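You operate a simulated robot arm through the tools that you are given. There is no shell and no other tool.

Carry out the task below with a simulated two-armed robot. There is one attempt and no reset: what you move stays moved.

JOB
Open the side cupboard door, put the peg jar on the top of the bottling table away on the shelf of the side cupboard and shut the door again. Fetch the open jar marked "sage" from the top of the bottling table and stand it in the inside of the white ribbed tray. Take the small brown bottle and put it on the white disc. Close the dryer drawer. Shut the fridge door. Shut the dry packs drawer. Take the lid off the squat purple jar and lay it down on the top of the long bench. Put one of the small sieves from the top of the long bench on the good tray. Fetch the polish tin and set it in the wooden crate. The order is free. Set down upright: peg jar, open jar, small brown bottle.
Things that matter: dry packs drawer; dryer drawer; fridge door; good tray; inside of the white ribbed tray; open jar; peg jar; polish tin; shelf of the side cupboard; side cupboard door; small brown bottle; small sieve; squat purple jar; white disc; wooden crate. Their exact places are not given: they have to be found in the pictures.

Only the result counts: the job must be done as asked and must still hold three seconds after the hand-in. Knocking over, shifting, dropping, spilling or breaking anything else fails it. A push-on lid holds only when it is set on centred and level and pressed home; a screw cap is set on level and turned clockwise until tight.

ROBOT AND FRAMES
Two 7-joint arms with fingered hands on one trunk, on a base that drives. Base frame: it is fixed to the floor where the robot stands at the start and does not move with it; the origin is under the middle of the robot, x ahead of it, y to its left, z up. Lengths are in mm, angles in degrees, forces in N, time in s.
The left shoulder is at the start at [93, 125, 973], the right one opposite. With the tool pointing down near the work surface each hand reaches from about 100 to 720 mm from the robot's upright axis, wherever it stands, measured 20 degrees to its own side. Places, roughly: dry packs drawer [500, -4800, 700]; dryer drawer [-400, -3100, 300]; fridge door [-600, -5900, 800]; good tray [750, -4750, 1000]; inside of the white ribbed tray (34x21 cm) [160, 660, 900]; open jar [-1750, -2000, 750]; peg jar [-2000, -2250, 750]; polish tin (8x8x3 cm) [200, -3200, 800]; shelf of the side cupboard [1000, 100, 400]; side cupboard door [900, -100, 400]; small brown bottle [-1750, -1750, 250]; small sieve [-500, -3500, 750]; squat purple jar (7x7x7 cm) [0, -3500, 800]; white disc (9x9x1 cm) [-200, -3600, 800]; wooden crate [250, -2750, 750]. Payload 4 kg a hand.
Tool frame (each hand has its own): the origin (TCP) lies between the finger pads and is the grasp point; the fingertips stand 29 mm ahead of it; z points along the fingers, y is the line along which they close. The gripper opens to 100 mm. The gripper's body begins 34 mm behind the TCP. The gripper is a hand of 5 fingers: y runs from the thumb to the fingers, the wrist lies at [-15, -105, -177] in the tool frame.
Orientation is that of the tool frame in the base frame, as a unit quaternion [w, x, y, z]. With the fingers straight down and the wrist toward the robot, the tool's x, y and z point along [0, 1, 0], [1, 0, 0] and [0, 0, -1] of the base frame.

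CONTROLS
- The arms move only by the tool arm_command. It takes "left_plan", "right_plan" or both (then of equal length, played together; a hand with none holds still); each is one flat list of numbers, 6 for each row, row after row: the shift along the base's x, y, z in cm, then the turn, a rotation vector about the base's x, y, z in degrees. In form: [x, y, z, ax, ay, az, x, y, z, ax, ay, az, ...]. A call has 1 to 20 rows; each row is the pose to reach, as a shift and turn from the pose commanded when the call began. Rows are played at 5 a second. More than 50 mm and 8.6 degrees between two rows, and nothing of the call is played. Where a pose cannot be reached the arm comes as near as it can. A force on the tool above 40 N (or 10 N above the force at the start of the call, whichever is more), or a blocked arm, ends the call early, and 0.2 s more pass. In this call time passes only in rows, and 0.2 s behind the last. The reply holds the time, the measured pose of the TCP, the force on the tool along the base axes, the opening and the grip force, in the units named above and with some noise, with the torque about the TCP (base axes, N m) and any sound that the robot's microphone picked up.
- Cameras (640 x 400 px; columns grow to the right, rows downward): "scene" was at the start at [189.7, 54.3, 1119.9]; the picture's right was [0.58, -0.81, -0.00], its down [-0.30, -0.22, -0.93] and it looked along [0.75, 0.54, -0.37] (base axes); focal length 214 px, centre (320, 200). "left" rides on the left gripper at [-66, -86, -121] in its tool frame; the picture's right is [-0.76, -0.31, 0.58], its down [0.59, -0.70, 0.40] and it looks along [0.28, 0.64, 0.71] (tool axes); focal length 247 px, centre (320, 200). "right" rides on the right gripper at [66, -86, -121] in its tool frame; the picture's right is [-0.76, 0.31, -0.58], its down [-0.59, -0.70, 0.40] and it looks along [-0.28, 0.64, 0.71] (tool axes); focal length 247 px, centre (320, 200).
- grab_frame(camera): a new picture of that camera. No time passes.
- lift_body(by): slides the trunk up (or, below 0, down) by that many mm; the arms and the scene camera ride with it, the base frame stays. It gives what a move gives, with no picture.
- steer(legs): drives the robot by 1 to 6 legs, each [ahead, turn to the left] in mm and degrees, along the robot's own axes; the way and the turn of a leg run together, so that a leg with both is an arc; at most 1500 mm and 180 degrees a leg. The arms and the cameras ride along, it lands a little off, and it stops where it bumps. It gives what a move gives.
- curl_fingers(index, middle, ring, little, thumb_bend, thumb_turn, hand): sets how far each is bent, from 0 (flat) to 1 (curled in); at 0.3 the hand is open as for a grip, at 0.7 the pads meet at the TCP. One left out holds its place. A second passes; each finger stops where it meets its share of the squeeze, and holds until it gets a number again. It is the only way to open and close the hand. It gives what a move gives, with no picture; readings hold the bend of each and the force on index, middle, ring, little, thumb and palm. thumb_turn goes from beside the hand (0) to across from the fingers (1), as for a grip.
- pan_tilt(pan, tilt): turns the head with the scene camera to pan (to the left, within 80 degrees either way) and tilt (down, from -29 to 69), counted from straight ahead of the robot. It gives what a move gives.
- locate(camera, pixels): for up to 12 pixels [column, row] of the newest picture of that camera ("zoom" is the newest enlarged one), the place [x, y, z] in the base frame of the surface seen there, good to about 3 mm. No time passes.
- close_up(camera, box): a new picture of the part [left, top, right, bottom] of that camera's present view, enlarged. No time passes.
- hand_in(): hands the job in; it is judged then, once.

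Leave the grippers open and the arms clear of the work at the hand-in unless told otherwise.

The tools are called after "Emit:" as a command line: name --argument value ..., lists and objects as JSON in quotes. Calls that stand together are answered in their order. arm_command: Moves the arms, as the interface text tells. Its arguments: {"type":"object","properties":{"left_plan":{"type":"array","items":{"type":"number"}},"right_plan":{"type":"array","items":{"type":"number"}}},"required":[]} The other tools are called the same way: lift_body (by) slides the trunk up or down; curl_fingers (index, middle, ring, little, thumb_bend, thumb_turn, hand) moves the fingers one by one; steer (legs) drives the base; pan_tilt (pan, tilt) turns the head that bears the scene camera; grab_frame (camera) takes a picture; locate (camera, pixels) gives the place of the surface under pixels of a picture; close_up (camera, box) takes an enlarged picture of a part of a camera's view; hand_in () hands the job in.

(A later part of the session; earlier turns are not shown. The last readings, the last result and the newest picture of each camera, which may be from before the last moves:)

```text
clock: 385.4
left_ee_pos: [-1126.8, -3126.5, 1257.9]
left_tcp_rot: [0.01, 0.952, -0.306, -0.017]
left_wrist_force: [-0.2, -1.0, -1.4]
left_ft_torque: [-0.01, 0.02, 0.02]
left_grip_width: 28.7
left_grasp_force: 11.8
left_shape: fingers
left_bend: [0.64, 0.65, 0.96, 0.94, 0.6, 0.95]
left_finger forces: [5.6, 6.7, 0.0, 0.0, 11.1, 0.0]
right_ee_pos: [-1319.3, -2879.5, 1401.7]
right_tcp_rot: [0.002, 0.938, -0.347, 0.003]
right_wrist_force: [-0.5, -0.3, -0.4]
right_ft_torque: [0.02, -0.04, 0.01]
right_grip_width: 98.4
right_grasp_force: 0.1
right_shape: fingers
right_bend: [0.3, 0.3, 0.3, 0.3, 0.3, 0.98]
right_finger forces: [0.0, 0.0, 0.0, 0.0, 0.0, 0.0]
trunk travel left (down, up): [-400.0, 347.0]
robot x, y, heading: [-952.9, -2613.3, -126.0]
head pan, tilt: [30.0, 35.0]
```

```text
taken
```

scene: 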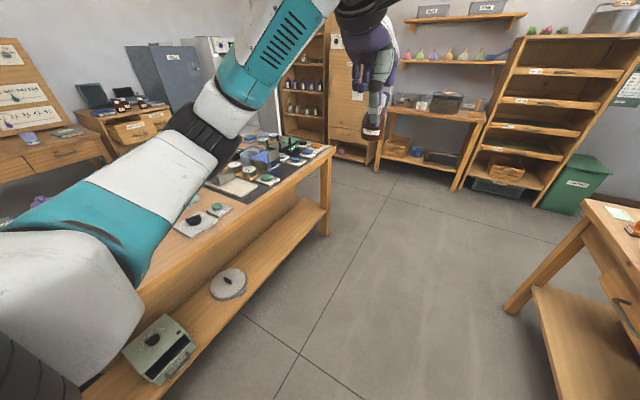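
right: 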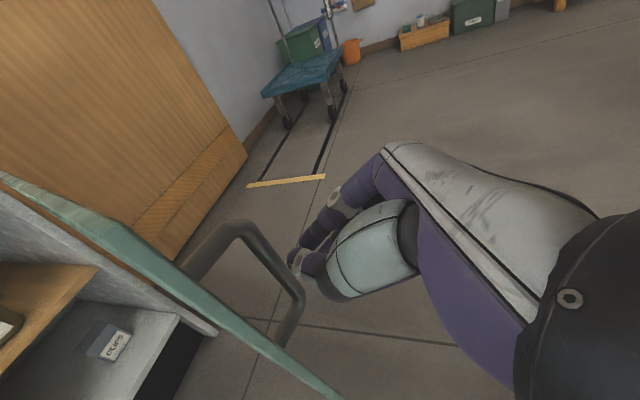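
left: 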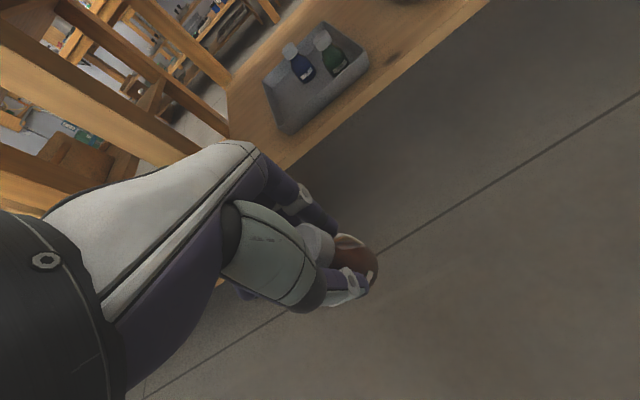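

The small green device on the lower shelf at (160,345) looks like the dryer with its drawer open. I turn left to face it.

Emit:
steer --legs '[[0, 88]]'

Emit:
pan_tilt --pan 0 --tilt 40

Emit:
grab_frame --camera "scene"

```text
clock: 389.6
left_ee_pos: [-449.5, -2816.5, 1257.6]
left_tcp_rot: [0.018, 0.901, 0.434, -0.005]
left_wrist_force: [-0.4, 0.1, -0.3]
left_ft_torque: [0.01, 0.01, 0.02]
left_grip_width: 28.5
left_grasp_force: 11.5
left_shape: fingers
left_bend: [0.64, 0.65, 0.96, 0.94, 0.6, 0.95]
left_finger forces: [5.4, 6.7, 0.0, 0.0, 10.7, 0.1]
right_ee_pos: [-705.4, -2995.6, 1401.7]
right_tcp_rot: [-0.002, 0.919, 0.394, 0.003]
right_wrist_force: [-0.3, -0.1, 0.0]
right_ft_torque: [0.0, 0.0, 0.04]
right_grip_width: 98.6
right_grasp_force: 0.1
right_shape: fingers
right_bend: [0.3, 0.3, 0.3, 0.3, 0.3, 0.98]
right_finger forces: [0.0, 0.1, 0.0, 0.0, 0.0, 0.0]
trunk travel left (down, up): [-400.0, 347.0]
robot x, y, heading: [-949.7, -2612.7, -38.7]
head pan, tilt: [30.0, 35.0]
```

```text
clock: 390.5
left_ee_pos: [-448.4, -2817.9, 1256.5]
left_tcp_rot: [0.019, 0.901, 0.434, -0.005]
left_wrist_force: [0.3, 0.0, -0.5]
left_ft_torque: [0.02, 0.01, -0.01]
left_grip_width: 28.5
left_grasp_force: 11.6
left_shape: fingers
left_bend: [0.64, 0.65, 0.96, 0.94, 0.6, 0.95]
left_finger forces: [5.4, 6.7, 0.0, 0.0, 10.8, 0.1]
right_ee_pos: [-706.6, -2997.2, 1401.2]
right_tcp_rot: [-0.001, 0.919, 0.395, 0.003]
right_wrist_force: [-0.9, 0.1, -0.7]
right_ft_torque: [0.0, -0.02, 0.03]
right_grip_width: 98.9
right_grasp_force: 0.1
right_shape: fingers
right_bend: [0.3, 0.3, 0.3, 0.3, 0.3, 0.98]
right_finger forces: [0.0, 0.1, 0.0, 0.1, 0.0, 0.0]
trunk travel left (down, up): [-400.0, 347.0]
robot x, y, heading: [-950.5, -2615.6, -38.7]
head pan, tilt: [0.0, 40.0]
```

```text
taken
```

scene: 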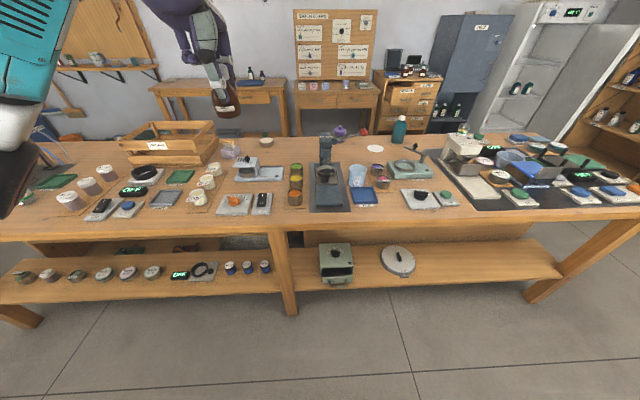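

Good overview of the long bench. I zoom on the dryer and on bench-top items.

Emit:
close_up --camera "scene" --box '[290, 225, 430, 300]'

Emit:
close_up --camera "scene" --box '[210, 110, 410, 220]'

Emit:
close_up --camera "scene" --box '[400, 110, 600, 220]'

Emit:
close_up --camera "scene" --box '[30, 110, 230, 220]'

```text
4.57 times, centred on (360, 262) of scene
```

zoom: 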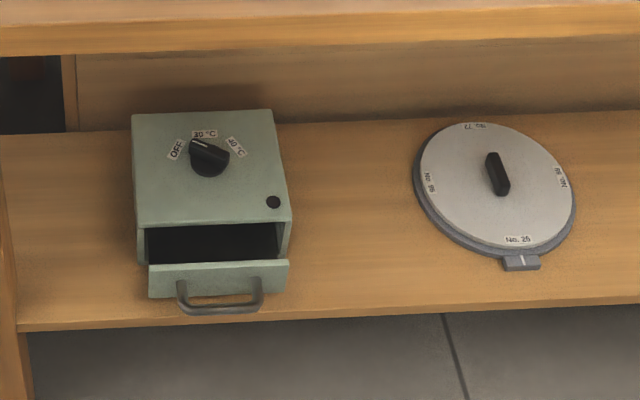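

```text
3.20 times, centred on (310, 165) of scene
```

zoom: 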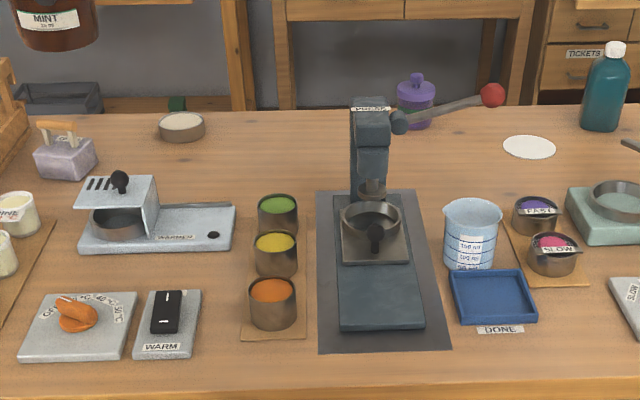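

```text
3.20 times, centred on (500, 165) of scene
```

zoom: 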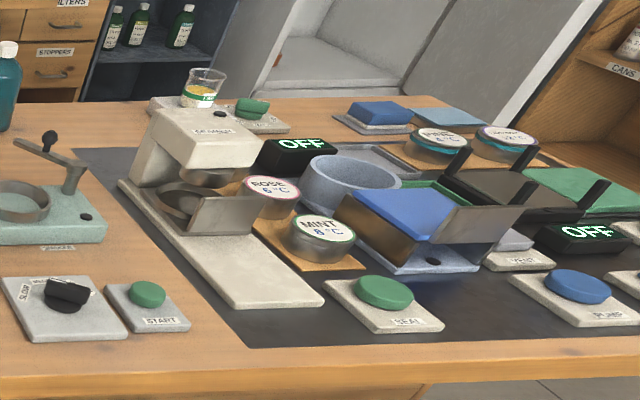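

```text
3.20 times, centred on (130, 165) of scene
```

zoom: 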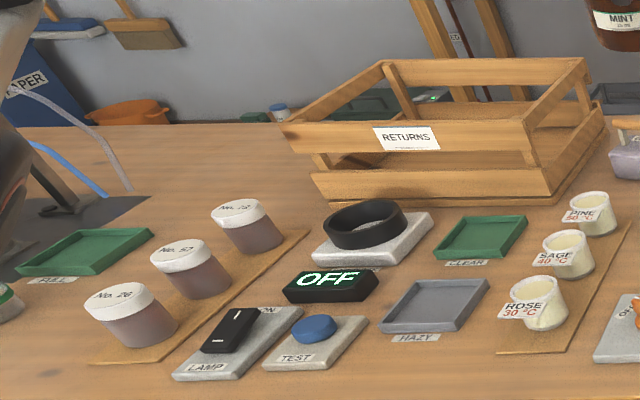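

The dryer on the low shelf has its drawer pulled out ((218,285) in the zoom). I locate drawer points; then also bench items.

Emit:
close_up --camera "scene" --box '[310, 235, 370, 295]'

```text
6.67 times, centred on (340, 265) of scene
```

zoom: 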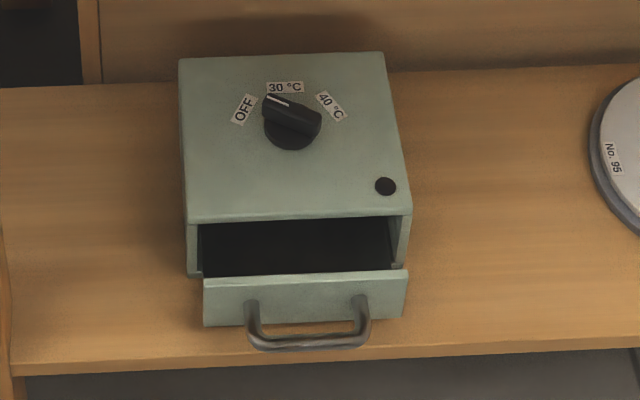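

Emit:
locate --camera "zoom" --pixels '[[230, 305], [385, 300], [310, 345], [300, 295], [210, 215], [400, 212], [190, 70], [380, 60], [290, 285], [310, 360], [30, 368], [195, 262]]'

```text
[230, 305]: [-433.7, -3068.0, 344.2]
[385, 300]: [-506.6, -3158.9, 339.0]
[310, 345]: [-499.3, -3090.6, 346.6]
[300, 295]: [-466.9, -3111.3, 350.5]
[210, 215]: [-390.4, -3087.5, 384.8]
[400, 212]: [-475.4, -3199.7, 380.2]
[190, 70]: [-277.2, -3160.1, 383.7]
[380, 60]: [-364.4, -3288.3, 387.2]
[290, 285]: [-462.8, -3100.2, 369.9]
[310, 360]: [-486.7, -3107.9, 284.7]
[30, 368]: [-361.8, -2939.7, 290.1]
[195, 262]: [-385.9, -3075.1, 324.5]
```

The drawer stands out ~48 mm (panel U≈1450, handle bar U≈1410, z≈345). I raise/retract the bottle hand, then lower the trunk for the right hand to push it.

Emit:
arm_command --left_plan '[-1.9, 1.5, 4, 0, 0, 0, -3.8, 3, 8, 0, 0, 0, -5.6, 4.5, 12, 0, 0, 0, -7.5, 6, 16, 0, 0, 0, -9.4, 7.5, 20, 0, 0, 0]'

Emit:
lift_body --by -400

Emit:
grab_frame --camera "scene"

```text
clock: 391.7
left_ee_pos: [-544.0, -2739.5, 1459.9]
left_tcp_rot: [0.02, 0.901, 0.434, -0.004]
left_wrist_force: [-0.4, 0.8, -0.8]
left_ft_torque: [0.02, -0.03, 0.0]
left_grip_width: 28.3
left_grasp_force: 12.1
left_shape: fingers
left_bend: [0.64, 0.65, 0.96, 0.94, 0.6, 0.95]
left_finger forces: [5.4, 6.6, 0.1, 0.0, 10.8, 0.0]
right_ee_pos: [-707.5, -2996.2, 1402.1]
right_tcp_rot: [0.0, 0.919, 0.395, 0.003]
right_wrist_force: [-0.8, 0.0, 0.3]
right_ft_torque: [0.01, 0.02, 0.0]
right_grip_width: 98.6
right_grasp_force: 0.1
right_shape: fingers
right_bend: [0.3, 0.3, 0.3, 0.3, 0.3, 0.98]
right_finger forces: [0.1, 0.1, 0.0, 0.1, 0.0, 0.0]
trunk travel left (down, up): [-400.0, 347.0]
robot x, y, heading: [-948.2, -2613.5, -38.9]
head pan, tilt: [0.0, 40.0]
```

```text
clock: 395.6
left_ee_pos: [-492.8, -2782.0, 1018.2]
left_tcp_rot: [-0.036, 0.899, 0.435, -0.032]
left_wrist_force: [0.7, 1.2, -0.8]
left_ft_torque: [-0.01, 0.01, -0.02]
left_grip_width: 28.2
left_grasp_force: 11.4
left_shape: fingers
left_bend: [0.64, 0.65, 0.96, 0.94, 0.6, 0.95]
left_finger forces: [5.3, 6.7, 0.0, 0.1, 10.7, 0.0]
right_ee_pos: [-706.0, -2996.0, 1001.0]
right_tcp_rot: [-0.002, 0.919, 0.395, 0.002]
right_wrist_force: [-0.4, 0.3, 0.2]
right_ft_torque: [-0.04, 0.03, 0.03]
right_grip_width: 98.8
right_grasp_force: 0.1
right_shape: fingers
right_bend: [0.3, 0.3, 0.3, 0.3, 0.3, 0.98]
right_finger forces: [0.0, 0.0, 0.0, 0.0, 0.0, 0.0]
trunk travel left (down, up): [0.0, 747.0]
robot x, y, heading: [-951.9, -2615.7, -38.8]
head pan, tilt: [0.0, 40.0]
```

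```text
taken
```

scene: 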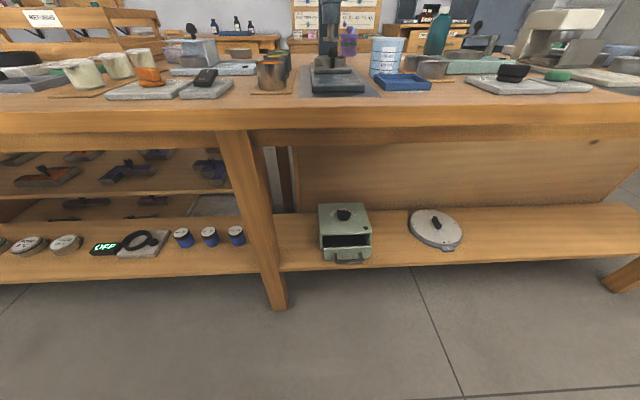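

The left hand shifted slightly but still holds the bottle. I make a right fist and lower it in front of the drawer.

Emit:
arm_command --right_plan '[0.46, 0.11, -4.54, 0, 0, 0.5, 0.91, 0.22, -9.09, 0, 0, 1, 1.37, 0.33, -13.63, 0, 0, 1.6, 1.82, 0.44, -18.17, 0, 0, 2.1, 2.28, 0.55, -22.71, 0, 0, 2.7, 2.73, 0.66, -27.26, 0, 0, 3.2, 3.19, 0.78, -31.8, 0, 0, 3.8, 3.65, 0.89, -36.34, 0, 0, 4.3, 4.1, 1.0, -40.89, 0, 0, 4.8, 4.56, 1.11, -45.43, 0, 0, 5.4, 5.01, 1.22, -49.97, 0, 0, 5.9, 5.47, 1.33, -54.51, 0, 0, 6.4, 5.92, 1.44, -59.06, 0, 0, 7, 6.38, 1.55, -63.6, 0, 0, 7.5]'

Emit:
curl_fingers --hand "right" --index 0.7 --middle 0.7 --ring 0.7 --little 0.7 --thumb_bend 0.7

Emit:
grab_frame --camera "scene"

Emit:
grab_frame --camera "right"

```text
clock: 398.6
left_ee_pos: [-492.1, -2784.2, 1016.9]
left_tcp_rot: [-0.038, 0.899, 0.434, -0.034]
left_wrist_force: [0.9, 0.3, -0.4]
left_ft_torque: [-0.02, 0.04, 0.0]
left_grip_width: 28.0
left_grasp_force: 11.5
left_shape: fingers
left_bend: [0.64, 0.65, 0.96, 0.95, 0.6, 0.95]
left_finger forces: [5.3, 6.8, 0.0, 0.0, 10.7, 0.1]
right_ee_pos: [-628.9, -2973.7, 375.6]
right_tcp_rot: [-0.004, 0.892, 0.452, -0.001]
right_wrist_force: [0.4, 0.3, 0.3]
right_ft_torque: [-0.03, -0.03, -0.01]
right_grip_width: 99.1
right_grasp_force: 0.1
right_shape: fingers
right_bend: [0.3, 0.3, 0.3, 0.3, 0.3, 0.98]
right_finger forces: [0.1, 0.0, 0.0, 0.1, 0.0, 0.0]
right hand out of reach, approached as far as the arm can: row 5, 6, 7, 8, 9, 10, 11, 14
trunk travel left (down, up): [0.0, 747.0]
robot x, y, heading: [-947.7, -2615.3, -39.3]
head pan, tilt: [0.0, 40.0]
```

```text
clock: 399.6
left_ee_pos: [-493.1, -2781.4, 1018.7]
left_tcp_rot: [-0.037, 0.899, 0.434, -0.033]
left_wrist_force: [-0.3, 0.0, -0.8]
left_ft_torque: [-0.01, -0.03, -0.04]
left_grip_width: 28.1
left_grasp_force: 11.3
left_shape: fingers
left_bend: [0.64, 0.65, 0.96, 0.95, 0.6, 0.95]
left_finger forces: [5.2, 6.7, 0.1, 0.1, 10.8, 0.1]
right_ee_pos: [-629.2, -2972.4, 375.9]
right_tcp_rot: [-0.003, 0.892, 0.452, -0.002]
right_wrist_force: [0.0, -1.3, -0.2]
right_ft_torque: [0.03, -0.03, 0.0]
right_grip_width: 1.8
right_grasp_force: 0.1
right_shape: fingers
right_bend: [0.7, 0.7, 0.7, 0.7, 0.7, 0.98]
right_finger forces: [0.0, 0.0, 0.0, 0.0, 0.0, 0.0]
trunk travel left (down, up): [0.0, 747.0]
robot x, y, heading: [-951.7, -2617.2, -38.7]
head pan, tilt: [0.0, 40.0]
```

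```text
taken
```

scene: 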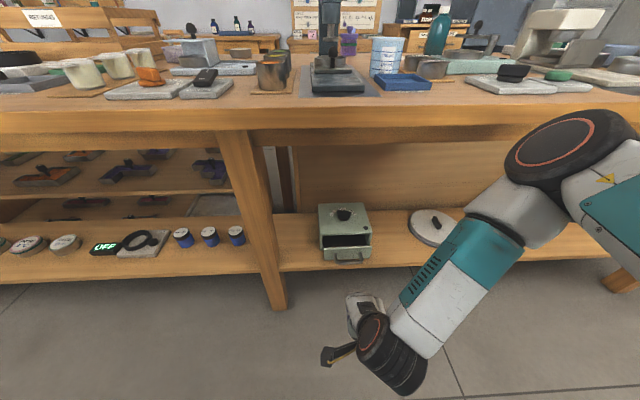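

```text
taken
```

right: 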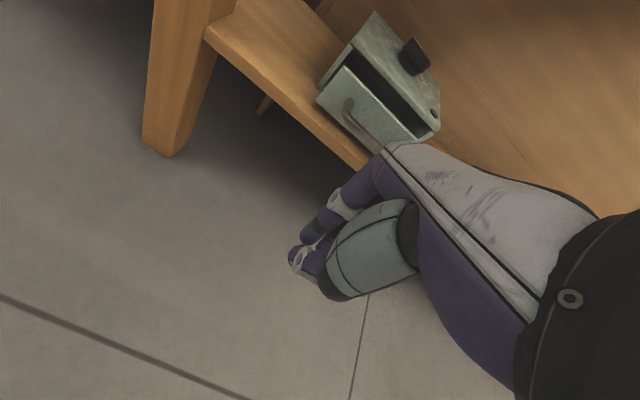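

I check the right elbow's distance to the bench edge.

Emit:
locate --camera "scene" --pixels '[[560, 150], [530, 140], [580, 115], [520, 200], [500, 220], [440, 290], [610, 120], [360, 310], [345, 262], [345, 245]]'

```text
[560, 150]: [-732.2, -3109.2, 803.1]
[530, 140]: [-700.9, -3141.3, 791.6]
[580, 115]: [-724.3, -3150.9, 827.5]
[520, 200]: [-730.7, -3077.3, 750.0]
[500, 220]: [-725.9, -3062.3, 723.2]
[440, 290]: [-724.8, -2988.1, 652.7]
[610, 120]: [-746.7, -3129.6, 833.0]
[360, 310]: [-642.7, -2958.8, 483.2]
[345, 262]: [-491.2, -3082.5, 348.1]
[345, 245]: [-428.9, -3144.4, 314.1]
```

The elbow would reach the bench edge if I drove closer, so I back off 70 mm and extend the arm toward the drawer instead.

Emit:
steer --legs '[[-70, 0]]'

Emit:
arm_command --right_plan '[2.85, -2.44, -0.2, 0, 0, 0, 5.7, -4.88, -0.4, 0, 0, 0, 8.55, -7.32, -0.6, 0, 0, 0, 11.4, -9.76, -0.8, 0, 0, 0, 13.5, -11.5, -1, 0, 0, 0]'

Emit:
grab_frame --camera "scene"

Emit:
grab_frame --camera "right"

```text
clock: 400.6
left_ee_pos: [-550.4, -2737.1, 1019.5]
left_tcp_rot: [-0.038, 0.899, 0.435, -0.033]
left_wrist_force: [0.3, -0.5, -0.7]
left_ft_torque: [0.01, 0.0, 0.02]
left_grip_width: 28.2
left_grasp_force: 11.5
left_shape: fingers
left_bend: [0.64, 0.65, 0.96, 0.95, 0.6, 0.95]
left_finger forces: [5.4, 6.7, 0.1, 0.0, 10.8, 0.1]
right_ee_pos: [-686.3, -2926.9, 375.7]
right_tcp_rot: [-0.003, 0.892, 0.452, -0.002]
right_wrist_force: [-0.4, 0.7, -0.1]
right_ft_torque: [-0.02, 0.0, -0.03]
right_grip_width: 1.6
right_grasp_force: 0.1
right_shape: fingers
right_bend: [0.7, 0.7, 0.7, 0.7, 0.7, 0.98]
right_finger forces: [0.0, 0.0, 0.0, 0.1, 0.0, 0.1]
trunk travel left (down, up): [0.0, 747.0]
robot x, y, heading: [-1005.3, -2565.3, -38.8]
head pan, tilt: [0.0, 40.0]
```

```text
clock: 401.8
left_ee_pos: [-550.1, -2735.9, 1017.2]
left_tcp_rot: [-0.037, 0.899, 0.434, -0.033]
left_wrist_force: [-0.2, -0.4, -1.4]
left_ft_torque: [0.0, -0.03, -0.02]
left_grip_width: 28.1
left_grasp_force: 11.6
left_shape: fingers
left_bend: [0.64, 0.65, 0.96, 0.95, 0.6, 0.95]
left_finger forces: [5.5, 6.8, 0.1, 0.0, 10.8, 0.1]
right_ee_pos: [-551.7, -3041.8, 366.7]
right_tcp_rot: [-0.003, 0.892, 0.452, -0.001]
right_wrist_force: [0.5, -0.3, -0.2]
right_ft_torque: [0.02, 0.04, -0.02]
right_grip_width: 1.7
right_grasp_force: 0.0
right_shape: fingers
right_bend: [0.7, 0.7, 0.7, 0.7, 0.7, 0.98]
right_finger forces: [0.0, 0.1, 0.0, 0.1, 0.0, 0.1]
trunk travel left (down, up): [0.0, 747.0]
robot x, y, heading: [-1008.8, -2567.8, -38.7]
head pan, tilt: [0.0, 40.0]
```

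```text
taken
```

scene: 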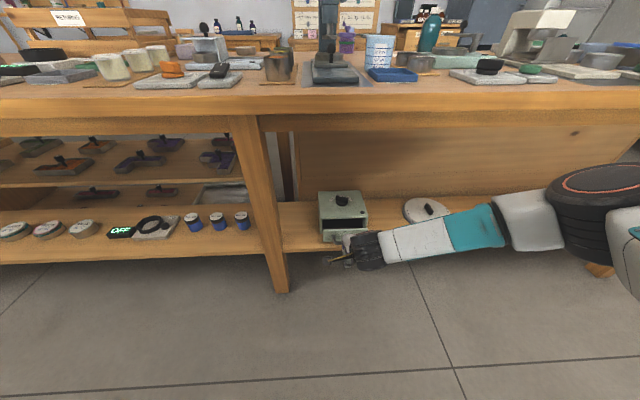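

```text
taken
```

right: 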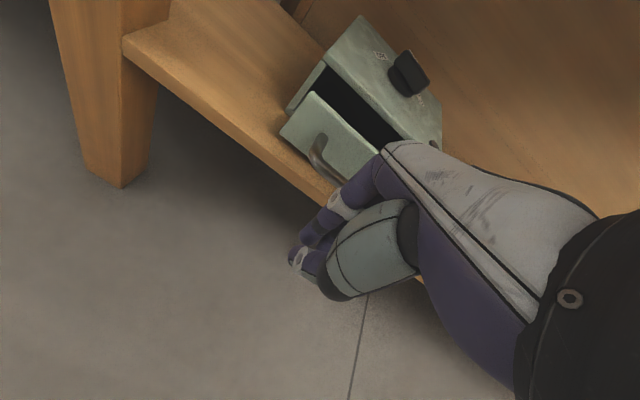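

Arm posture is good. I push east slowly, 10 mm per step.

Emit:
arm_command --right_plan '[0.81, -0.59, 0, 0, 0, 0, 1.62, -1.18, 0, 0, 0, 0, 2.43, -1.76, 0, 0, 0, 0, 3.24, -2.35, 0, 0, 0, 0, 4.05, -2.94, 0, 0, 0, 0, 4.85, -3.53, 0, 0, 0, 0]'

Emit:
close_up --camera "scene" --box '[280, 170, 440, 280]'

Emit:
grab_frame --camera "right"

```text
clock: 403.2
left_ee_pos: [-551.6, -2736.8, 1018.3]
left_tcp_rot: [-0.038, 0.899, 0.434, -0.033]
left_wrist_force: [-0.2, 0.1, -0.7]
left_ft_torque: [-0.04, 0.0, 0.03]
left_grip_width: 28.2
left_grasp_force: 11.5
left_shape: fingers
left_bend: [0.64, 0.65, 0.96, 0.95, 0.6, 0.95]
left_finger forces: [5.4, 6.9, 0.1, 0.0, 10.9, 0.0]
right_ee_pos: [-503.8, -3077.6, 364.3]
right_tcp_rot: [-0.004, 0.892, 0.452, -0.002]
right_wrist_force: [-1.1, 0.0, 0.8]
right_ft_torque: [-0.05, 0.0, -0.01]
right_grip_width: 1.4
right_grasp_force: 0.4
right_shape: fingers
right_bend: [0.7, 0.7, 0.7, 0.7, 0.7, 0.98]
right_finger forces: [0.1, 1.2, 0.0, 0.0, 0.0, 0.0]
trunk travel left (down, up): [0.0, 747.0]
robot x, y, heading: [-1009.5, -2566.6, -38.9]
head pan, tilt: [0.0, 40.0]
```

```text
3.64 times, centred on (360, 225) of scene
```

zoom: 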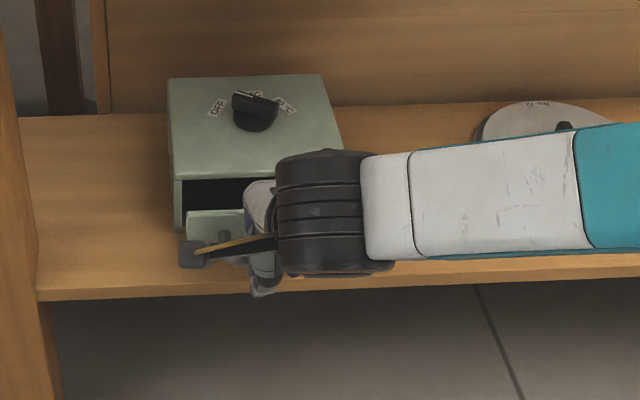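

```text
taken
```

right: 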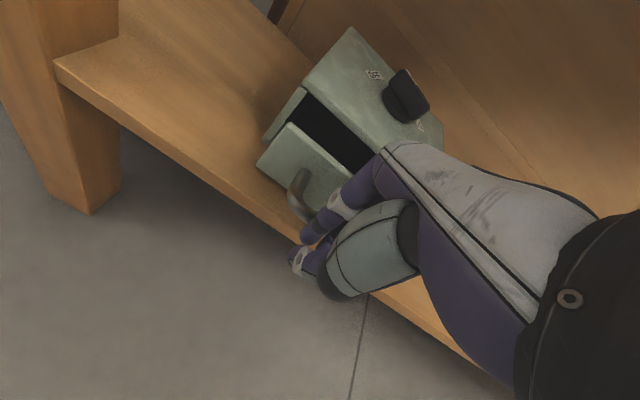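

Contact starts now. I continue pushing gently.

Emit:
arm_command --right_plan '[0.81, -0.59, 0, 0, 0, 0, 1.62, -1.18, 0, 0, 0, 0, 2.43, -1.76, 0, 0, 0, 0, 3.24, -2.35, 0, 0, 0, 0, 3.8, -2.76, 0, 0, 0, 0]'

Emit:
close_up --camera "scene" --box '[280, 170, 440, 280]'

Emit:
grab_frame --camera "right"

```text
clock: 404.4
left_ee_pos: [-550.1, -2736.1, 1020.2]
left_tcp_rot: [-0.037, 0.899, 0.434, -0.032]
left_wrist_force: [-0.6, 0.7, -0.5]
left_ft_torque: [0.02, -0.04, -0.01]
left_grip_width: 28.3
left_grasp_force: 11.9
left_shape: fingers
left_bend: [0.64, 0.65, 0.96, 0.95, 0.6, 0.95]
left_finger forces: [5.3, 6.7, 0.1, 0.1, 10.6, 0.0]
right_ee_pos: [-466.3, -3100.6, 362.7]
right_tcp_rot: [-0.004, 0.892, 0.453, -0.002]
right_wrist_force: [-17.5, 11.4, 5.1]
right_ft_torque: [0.07, 0.29, -0.19]
right_grip_width: 0.0
right_grasp_force: 11.3
right_shape: fingers
right_bend: [0.71, 0.72, 0.72, 0.7, 0.69, 0.98]
right_finger forces: [10.4, 7.6, 5.2, 0.0, 0.0, 0.0]
trunk travel left (down, up): [0.0, 747.0]
robot x, y, heading: [-1010.8, -2567.9, -38.7]
head pan, tilt: [0.0, 40.0]
```

```text
3.64 times, centred on (360, 225) of scene
```

zoom: 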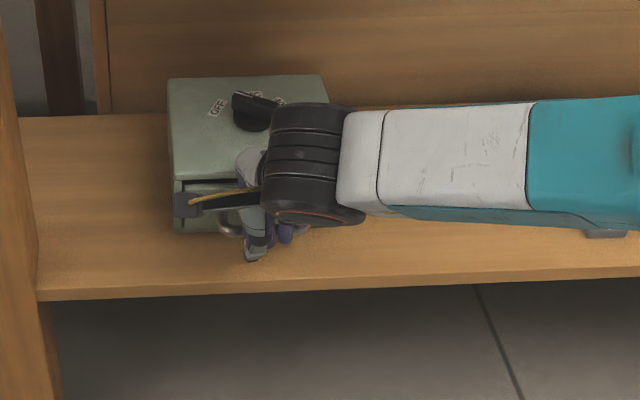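

```text
taken
```

right: 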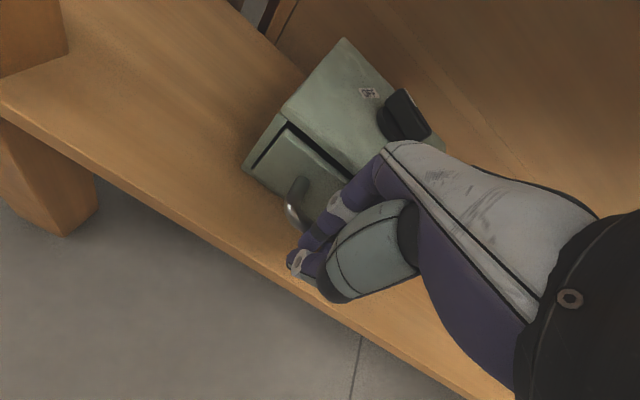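

Nearly closed (about 20 N). The right camera shows a small gap; I push a few more millimetres.

Emit:
arm_command --right_plan '[0.3, -0.22, 0, 0, 0, 0, 0.6, -0.44, 0, 0, 0, 0, 0.9, -0.66, 0, 0, 0, 0]'

Emit:
close_up --camera "right" --box '[220, 20, 440, 260]'

```text
clock: 405.2
left_ee_pos: [-552.4, -2733.2, 1020.5]
left_tcp_rot: [-0.035, 0.899, 0.435, -0.032]
left_wrist_force: [-0.8, -0.7, -1.6]
left_ft_torque: [0.01, -0.02, 0.02]
left_grip_width: 28.3
left_grasp_force: 11.5
left_shape: fingers
left_bend: [0.64, 0.65, 0.96, 0.95, 0.6, 0.95]
left_finger forces: [5.3, 6.7, 0.0, 0.0, 10.9, 0.0]
right_ee_pos: [-454.6, -3110.1, 371.1]
right_tcp_rot: [-0.003, 0.892, 0.453, 0.001]
right_wrist_force: [-17.6, 16.9, 20.1]
right_ft_torque: [0.18, 0.45, -0.2]
right_grip_width: 0.0
right_grasp_force: 17.3
right_shape: fingers
right_bend: [0.72, 0.74, 0.73, 0.7, 0.67, 0.97]
right_finger forces: [17.6, 9.6, 7.1, 0.0, 0.0, 0.0]
trunk travel left (down, up): [0.0, 747.0]
robot x, y, heading: [-1010.4, -2568.5, -39.1]
head pan, tilt: [0.0, 40.0]
```

```text
1.67 times, centred on (330, 140) of right
```

zoom: 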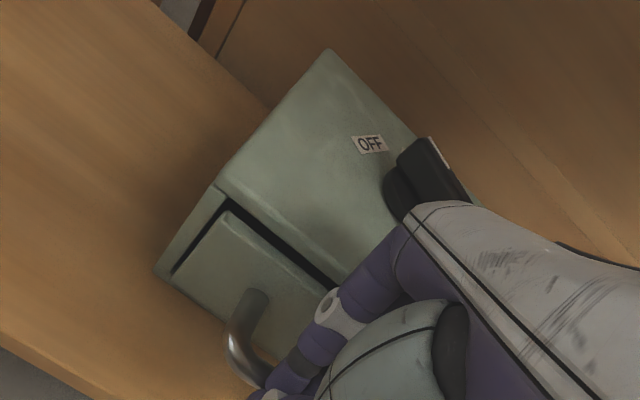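

The hand begins to slide upward. I retract and measure the drawer front against the dryer body.

Emit:
arm_command --right_plan '[-2, 1.5, 0, 0, 0, 0, -5, 3.7, 0, 0, 0, 0, -9, 6.5, 0, 0, 0, 0, -12.5, 9.1, 0, 0, 0, 0]'

Emit:
close_up --camera "scene" --box '[300, 170, 400, 260]'

Emit:
close_up --camera "right" --box '[180, 0, 440, 220]'

```text
clock: 406.2
left_ee_pos: [-550.3, -2735.5, 1018.3]
left_tcp_rot: [-0.038, 0.899, 0.435, -0.033]
left_wrist_force: [0.1, 0.3, -1.4]
left_ft_torque: [0.01, 0.0, -0.01]
left_grip_width: 28.2
left_grasp_force: 11.8
left_shape: fingers
left_bend: [0.64, 0.65, 0.96, 0.95, 0.6, 0.95]
left_finger forces: [5.4, 6.8, 0.0, 0.0, 10.8, 0.0]
right_ee_pos: [-583.8, -3021.3, 366.6]
right_tcp_rot: [-0.002, 0.892, 0.451, -0.001]
right_wrist_force: [0.0, 0.3, 0.5]
right_ft_torque: [-0.01, -0.03, 0.0]
right_grip_width: 1.6
right_grasp_force: 0.0
right_shape: fingers
right_bend: [0.7, 0.7, 0.7, 0.7, 0.7, 0.98]
right_finger forces: [0.1, 0.1, 0.1, 0.1, 0.0, 0.0]
trunk travel left (down, up): [0.0, 747.0]
robot x, y, heading: [-1013.6, -2567.8, -38.7]
head pan, tilt: [0.0, 40.0]
```

```text
4.44 times, centred on (350, 215) of scene
```

zoom: 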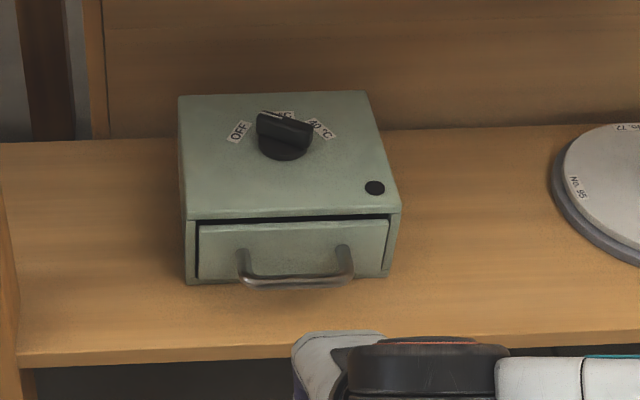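

```text
1.82 times, centred on (310, 110) of right
```

zoom: 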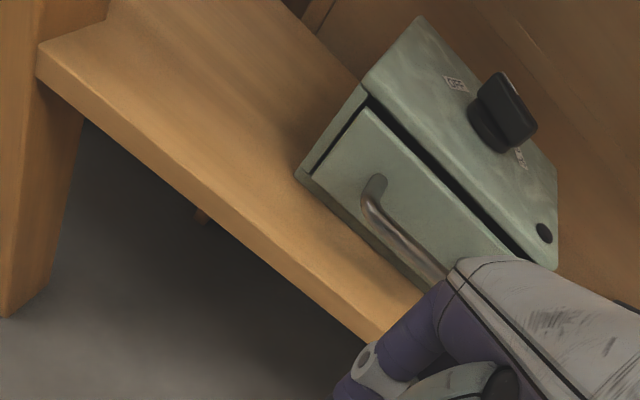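

Emit:
locate --camera "zoom" --pixels '[[340, 150], [380, 130], [420, 180], [450, 210], [355, 95], [330, 140], [540, 250], [310, 175], [400, 130], [380, 200]]'

Emit:
close_up --camera "scene" --box '[320, 205, 400, 245]'

```text
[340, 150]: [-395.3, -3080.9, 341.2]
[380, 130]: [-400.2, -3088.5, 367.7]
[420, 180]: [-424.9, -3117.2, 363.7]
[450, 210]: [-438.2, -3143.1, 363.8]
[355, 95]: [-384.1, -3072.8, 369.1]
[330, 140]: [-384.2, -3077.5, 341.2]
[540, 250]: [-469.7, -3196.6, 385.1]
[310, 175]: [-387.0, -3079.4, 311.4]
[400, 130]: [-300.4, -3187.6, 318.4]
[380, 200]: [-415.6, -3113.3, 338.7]
```

```text
8.00 times, centred on (360, 225) of scene
```

zoom: 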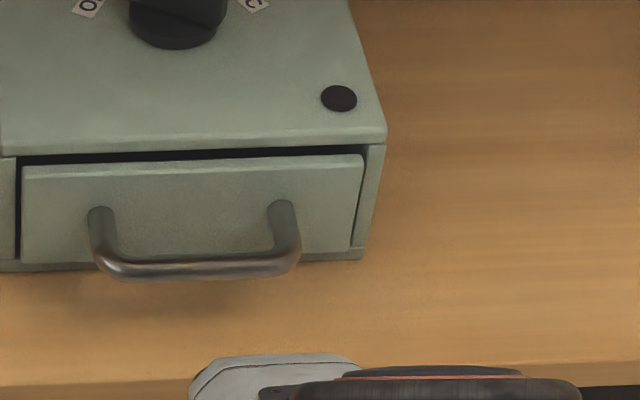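

The panel is ~6 mm proud of the body front; the body hasn't shifted. I push again a bit lower for better contact.

Emit:
arm_command --right_plan '[3, -2.2, -1.5, 0, 0, 0, 6.5, -4.7, -1.6, 0, 0, 0, 10, -7.3, -1.6, 0, 0, 0, 10.8, -7.85, -1.6, 0, 0, 0, 11.4, -8.3, -1.6, 0, 0, 0, 12, -8.7, -1.6, 0, 0, 0, 12.5, -9.1, -1.6, 0, 0, 0, 12.9, -9.4, -1.6, 0, 0, 0]'

Emit:
grab_frame --camera "right"

```text
clock: 407.4
left_ee_pos: [-553.2, -2734.7, 1020.3]
left_tcp_rot: [-0.035, 0.9, 0.434, -0.032]
left_wrist_force: [-0.1, -0.2, -0.2]
left_ft_torque: [-0.01, -0.03, 0.02]
left_grip_width: 28.0
left_grasp_force: 11.7
left_shape: fingers
left_bend: [0.64, 0.65, 0.96, 0.95, 0.6, 0.95]
left_finger forces: [5.3, 6.8, 0.0, 0.0, 10.7, 0.0]
right_ee_pos: [-473.0, -3099.8, 348.7]
right_tcp_rot: [-0.004, 0.892, 0.451, -0.003]
right_wrist_force: [-24.5, 10.7, 19.4]
right_ft_torque: [-0.39, -0.01, -0.42]
right_grip_width: 0.2
right_grasp_force: 17.2
right_shape: fingers
right_bend: [0.71, 0.72, 0.72, 0.7, 0.69, 0.97]
right_finger forces: [8.6, 12.6, 11.2, 2.5, 0.0, 0.0]
trunk travel left (down, up): [0.0, 747.0]
robot x, y, heading: [-1010.2, -2566.3, -38.8]
head pan, tilt: [0.0, 40.0]
stopped in row 5 (right hand): the force on the tool passed its limit at 43 N (the readings are from after the stop); the commanded pose is now the measured one
```

```text
taken
```

right: 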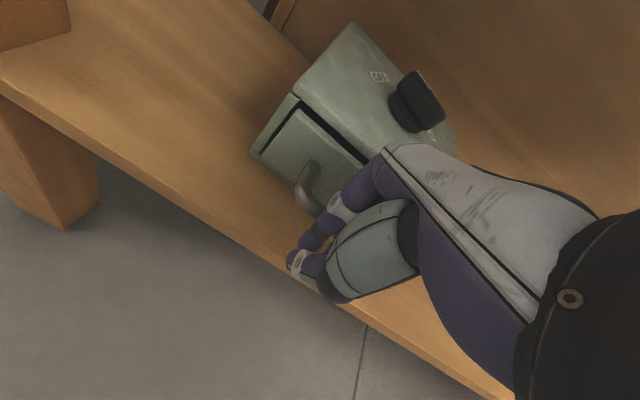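

Emit:
arm_command --right_plan '[0.2, -0.15, 0, 0, 0, 0, 0.4, -0.29, 0, 0, 0, 0]'

Emit:
close_up --camera "right" --box '[220, 20, 460, 240]'

```text
clock: 407.8
left_ee_pos: [-553.6, -2732.7, 1021.6]
left_tcp_rot: [-0.037, 0.9, 0.433, -0.032]
left_wrist_force: [-1.1, 0.3, -0.5]
left_ft_torque: [0.06, -0.04, 0.02]
left_grip_width: 27.9
left_grasp_force: 12.3
left_shape: fingers
left_bend: [0.64, 0.65, 0.96, 0.95, 0.6, 0.95]
left_finger forces: [5.3, 6.8, 0.0, 0.1, 10.8, 0.0]
right_ee_pos: [-472.9, -3099.6, 349.1]
right_tcp_rot: [-0.007, 0.893, 0.451, -0.004]
right_wrist_force: [-25.1, 11.1, 22.5]
right_ft_torque: [-0.46, 0.01, -0.46]
right_grip_width: 0.0
right_grasp_force: 18.3
right_shape: fingers
right_bend: [0.71, 0.72, 0.72, 0.71, 0.68, 0.97]
right_finger forces: [9.7, 12.4, 11.7, 2.9, 0.0, 0.0]
trunk travel left (down, up): [0.0, 747.0]
robot x, y, heading: [-1011.6, -2567.0, -38.9]
head pan, tilt: [0.0, 40.0]
stopped in row 2 (right hand): the force on the tool passed its limit at 44 N (the readings are from after the stop); the commanded pose is now the measured one
```

```text
1.82 times, centred on (340, 130) of right
```

zoom: 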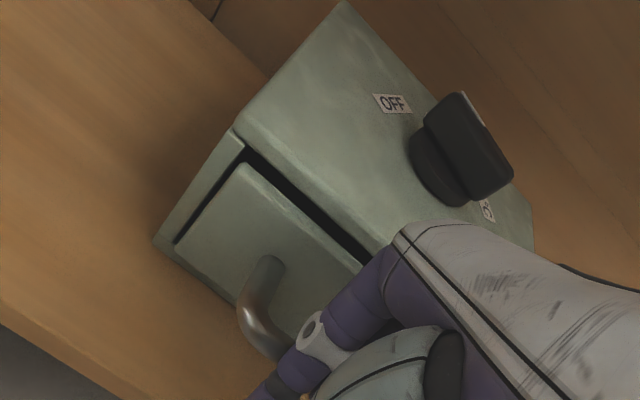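

Emit:
locate --camera "zoom" --pixels '[[225, 215], [240, 195], [300, 250], [270, 220], [200, 190], [185, 215], [225, 160], [165, 250], [330, 270], [205, 240]]'

```text
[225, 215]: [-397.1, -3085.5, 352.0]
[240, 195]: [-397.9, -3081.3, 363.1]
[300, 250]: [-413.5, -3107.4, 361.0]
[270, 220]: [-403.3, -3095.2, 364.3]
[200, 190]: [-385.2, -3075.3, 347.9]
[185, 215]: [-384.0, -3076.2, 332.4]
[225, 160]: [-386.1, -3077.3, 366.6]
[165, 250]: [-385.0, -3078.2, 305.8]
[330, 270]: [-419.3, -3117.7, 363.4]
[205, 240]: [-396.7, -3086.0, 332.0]
```

The drawer no longer moves under ~27 N; it is at its stop (panel essentially flush). I retract the right hand, and check once more.

Emit:
arm_command --right_plan '[-2, 1.5, 0, 0, 0, 0, -5, 3.7, 0, 0, 0, 0, -9, 6.5, 0, 0, 0, 0, -12.5, 9.1, 0, 0, 0, 0, -15, 11, 3, 0, 0, 0]'

Emit:
close_up --camera "scene" --box '[310, 180, 400, 240]'

Emit:
locate --camera "zoom" --pixels '[[150, 265], [330, 255], [240, 245], [140, 245], [385, 260], [392, 240], [120, 260], [118, 285], [200, 250], [300, 245], [395, 222], [120, 228]]'

```text
clock: 409.0
left_ee_pos: [-551.4, -2735.5, 1018.1]
left_tcp_rot: [-0.037, 0.9, 0.433, -0.033]
left_wrist_force: [0.1, 1.0, -0.7]
left_ft_torque: [-0.04, 0.0, 0.03]
left_grip_width: 28.1
left_grasp_force: 11.0
left_shape: fingers
left_bend: [0.64, 0.65, 0.96, 0.95, 0.6, 0.95]
left_finger forces: [5.3, 6.8, 0.0, 0.0, 10.8, 0.1]
right_ee_pos: [-620.7, -2992.7, 378.1]
right_tcp_rot: [-0.008, 0.892, 0.452, -0.005]
right_wrist_force: [-0.6, 0.2, -0.5]
right_ft_torque: [-0.01, 0.02, 0.03]
right_grip_width: 1.6
right_grasp_force: 0.0
right_shape: fingers
right_bend: [0.7, 0.7, 0.7, 0.7, 0.7, 0.98]
right_finger forces: [0.0, 0.0, 0.0, 0.0, 0.0, 0.1]
trunk travel left (down, up): [0.0, 747.0]
robot x, y, heading: [-1011.7, -2568.2, -39.0]
head pan, tilt: [0.0, 40.0]
```

```text
6.67 times, centred on (355, 210) of scene
```

zoom: 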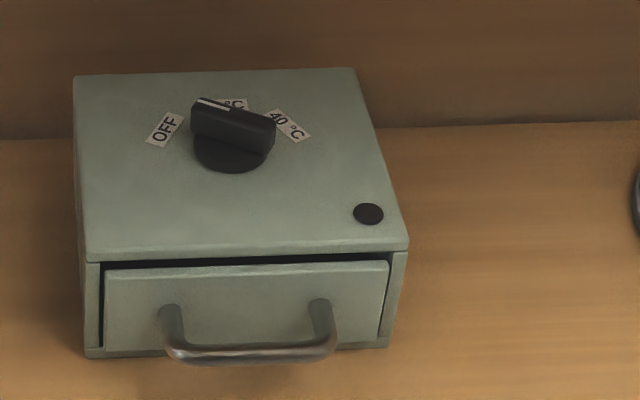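

```text
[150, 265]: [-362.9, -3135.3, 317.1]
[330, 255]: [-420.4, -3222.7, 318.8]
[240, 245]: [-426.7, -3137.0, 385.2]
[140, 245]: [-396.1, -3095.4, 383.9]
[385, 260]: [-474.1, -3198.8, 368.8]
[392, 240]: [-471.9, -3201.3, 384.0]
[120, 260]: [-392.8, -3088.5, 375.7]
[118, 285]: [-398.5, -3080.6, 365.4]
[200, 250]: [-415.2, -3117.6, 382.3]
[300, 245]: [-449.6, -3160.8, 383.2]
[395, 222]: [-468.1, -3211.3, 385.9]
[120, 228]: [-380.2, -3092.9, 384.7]
```

The drawer is in. I raise the trunk and the right hand, then survey the bench top for the sieve, tin, disc and jar.

Emit:
lift_body --by 400

Emit:
arm_command --right_plan '[-1, 0.8, 4.5, 0, 0, 0, -2, 1.6, 9, 0, 0, 0, -3, 2.4, 13.5, 0, 0, 0, -4, 3.2, 18, 0, 0, 0, -5, 4, 22.5, 0, 0, 0, -6, 4.8, 27, 0, 0, 0, -6, 4.8, 31.5, 0, 0, 0, -6, 4.8, 36, 0, 0, 0, -6, 4.8, 40.5, 0, 0, 0, -6, 4.8, 45, 0, 0, 0, -6, 4.8, 49.5, 0, 0, 0, -6, 4.8, 54, 0, 0, 0, -6, 4.8, 58, 0, 0, 0]'

Emit:
curl_fingers --hand "right" --index 0.3 --middle 0.3 --ring 0.3 --little 0.3 --thumb_bend 0.3

Emit:
grab_frame --camera "scene"

```text
clock: 412.8
left_ee_pos: [-551.5, -2735.0, 1417.7]
left_tcp_rot: [-0.038, 0.9, 0.433, -0.033]
left_wrist_force: [-0.1, -0.4, -0.7]
left_ft_torque: [-0.01, 0.0, 0.02]
left_grip_width: 28.0
left_grasp_force: 11.2
left_shape: fingers
left_bend: [0.64, 0.65, 0.96, 0.95, 0.6, 0.95]
left_finger forces: [5.3, 6.9, 0.1, 0.0, 10.8, 0.0]
right_ee_pos: [-622.1, -2990.3, 775.1]
right_tcp_rot: [-0.007, 0.892, 0.451, -0.005]
right_wrist_force: [0.0, -0.3, 0.3]
right_ft_torque: [0.02, 0.02, 0.01]
right_grip_width: 1.6
right_grasp_force: 0.1
right_shape: fingers
right_bend: [0.7, 0.7, 0.7, 0.7, 0.7, 0.98]
right_finger forces: [0.0, 0.1, 0.0, 0.0, 0.0, 0.0]
trunk travel left (down, up): [-400.0, 347.0]
robot x, y, heading: [-1007.6, -2566.4, -38.9]
head pan, tilt: [0.0, 40.0]
```

```text
clock: 415.6
left_ee_pos: [-551.0, -2735.6, 1419.0]
left_tcp_rot: [-0.037, 0.899, 0.435, -0.032]
left_wrist_force: [-0.2, 0.4, -1.2]
left_ft_torque: [-0.02, -0.02, 0.0]
left_grip_width: 28.3
left_grasp_force: 11.8
left_shape: fingers
left_bend: [0.64, 0.65, 0.96, 0.95, 0.6, 0.95]
left_finger forces: [5.3, 6.8, 0.1, 0.0, 10.8, 0.2]
right_ee_pos: [-684.1, -2941.5, 1357.8]
right_tcp_rot: [-0.008, 0.892, 0.452, -0.004]
right_wrist_force: [0.4, -0.5, 0.0]
right_ft_torque: [-0.02, -0.04, -0.01]
right_grip_width: 1.5
right_grasp_force: 0.1
right_shape: fingers
right_bend: [0.7, 0.7, 0.7, 0.7, 0.7, 0.98]
right_finger forces: [0.0, 0.1, 0.1, 0.0, 0.0, 0.0]
trunk travel left (down, up): [-400.0, 347.0]
robot x, y, heading: [-1007.0, -2570.0, -38.9]
head pan, tilt: [0.0, 40.0]
```

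```text
clock: 416.6
left_ee_pos: [-551.2, -2736.4, 1419.1]
left_tcp_rot: [-0.037, 0.899, 0.434, -0.032]
left_wrist_force: [1.2, 0.1, -0.1]
left_ft_torque: [0.03, -0.03, 0.0]
left_grip_width: 28.5
left_grasp_force: 11.3
left_shape: fingers
left_bend: [0.64, 0.65, 0.96, 0.95, 0.6, 0.95]
left_finger forces: [5.2, 6.7, 0.1, 0.0, 10.8, 0.0]
right_ee_pos: [-684.8, -2942.1, 1356.2]
right_tcp_rot: [-0.007, 0.892, 0.452, -0.004]
right_wrist_force: [0.1, -0.2, -0.2]
right_ft_torque: [-0.01, -0.02, 0.02]
right_grip_width: 98.3
right_grasp_force: 0.0
right_shape: fingers
right_bend: [0.3, 0.3, 0.3, 0.3, 0.3, 0.98]
right_finger forces: [0.1, 0.0, 0.0, 0.0, 0.0, 0.0]
trunk travel left (down, up): [-400.0, 347.0]
robot x, y, heading: [-1011.9, -2569.6, -38.9]
head pan, tilt: [0.0, 40.0]
```

```text
taken
```

scene: 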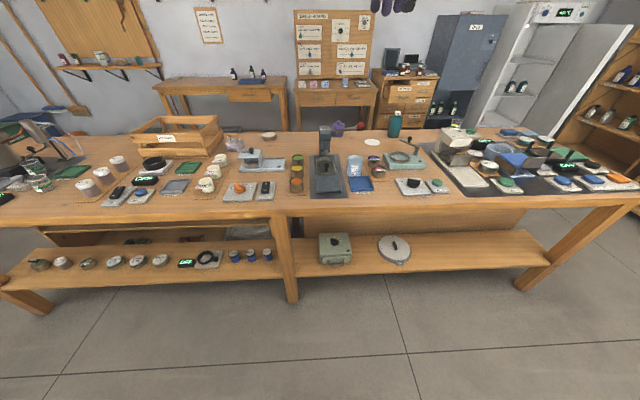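

I zoom in on the middle-right part of the bench for the sieves, disc and purple jar.

Emit:
close_up --camera "scene" --box '[330, 115, 450, 200]'

Emit:
close_up --camera "scene" --box '[430, 115, 560, 205]'

Emit:
close_up --camera "scene" --box '[210, 115, 330, 205]'

```text
4.71 times, centred on (390, 158) of scene
```

zoom: 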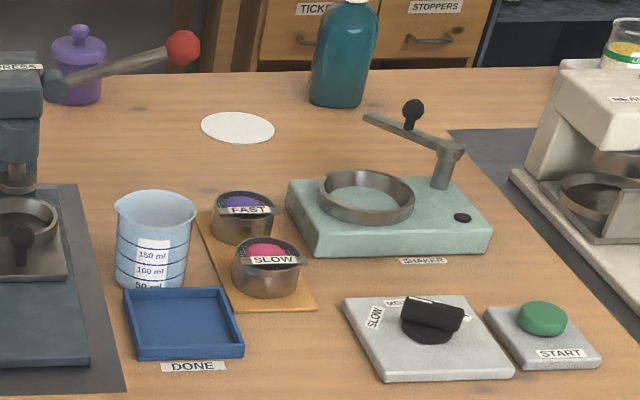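

```text
4.44 times, centred on (495, 160) of scene
```

zoom: 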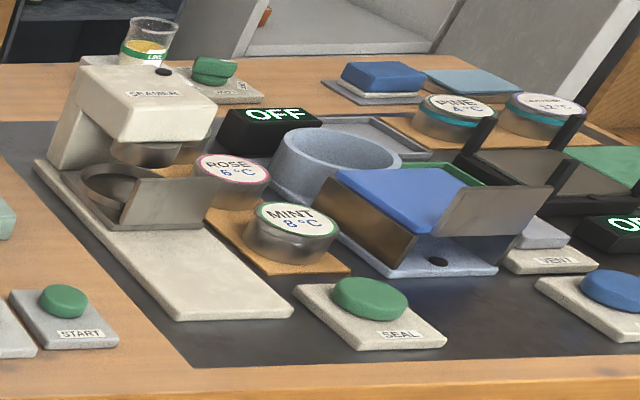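

```text
4.44 times, centred on (270, 160) of scene
```

zoom: 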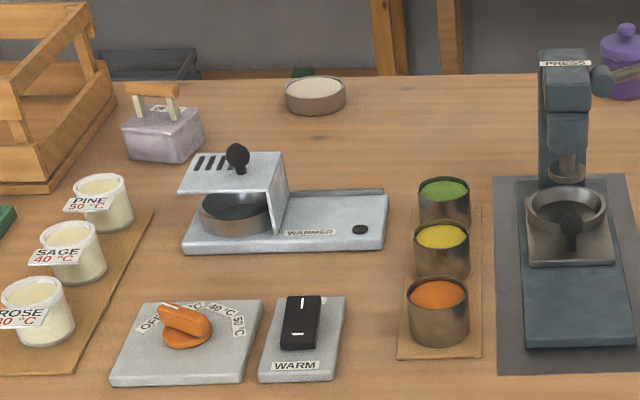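

I locate candidates in the scene picture: FAST/SLOW cups, disc, purple jar, round tin, crate, blue tray.

Emit:
locate --camera "scene" --pixels '[[373, 159], [379, 169], [372, 141], [337, 126], [269, 136], [180, 140], [360, 183], [355, 165], [407, 157], [386, 131], [400, 120]]'

```text
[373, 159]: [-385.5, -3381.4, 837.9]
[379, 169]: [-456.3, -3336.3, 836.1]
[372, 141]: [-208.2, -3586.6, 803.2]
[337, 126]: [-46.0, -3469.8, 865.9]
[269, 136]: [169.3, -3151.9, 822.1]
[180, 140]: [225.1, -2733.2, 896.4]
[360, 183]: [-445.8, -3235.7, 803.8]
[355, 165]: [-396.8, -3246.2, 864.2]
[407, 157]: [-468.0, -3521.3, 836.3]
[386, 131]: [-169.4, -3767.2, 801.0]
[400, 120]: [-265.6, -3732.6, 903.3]
```

I zoom closer on the FAST/SLOW cups and the shaker ring to decide which are sieves.

Emit:
close_up --camera "scene" --box '[360, 148, 430, 185]'

Emit:
close_up --camera "scene" --box '[230, 160, 330, 205]'

```text
9.14 times, centred on (395, 166) of scene
```

zoom: 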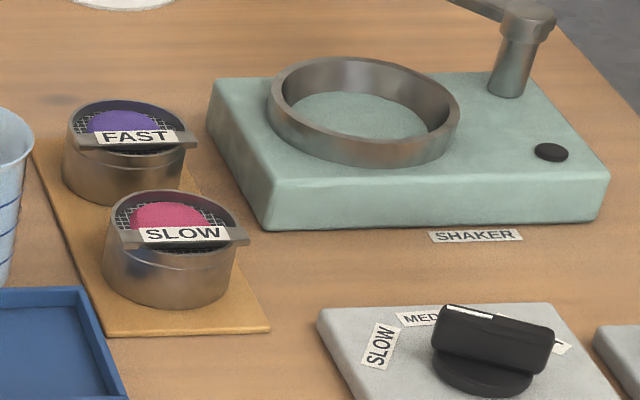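

```text
6.40 times, centred on (280, 182) of scene
```

zoom: 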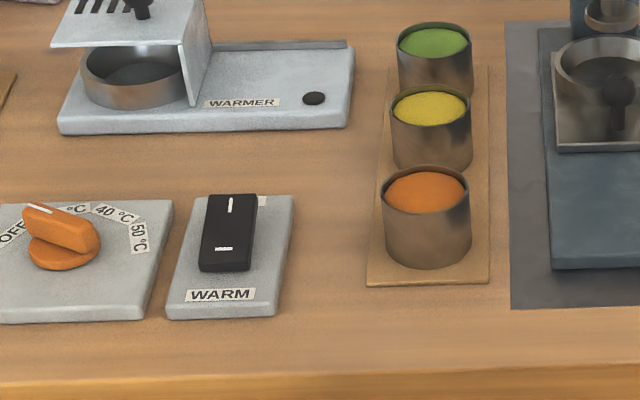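

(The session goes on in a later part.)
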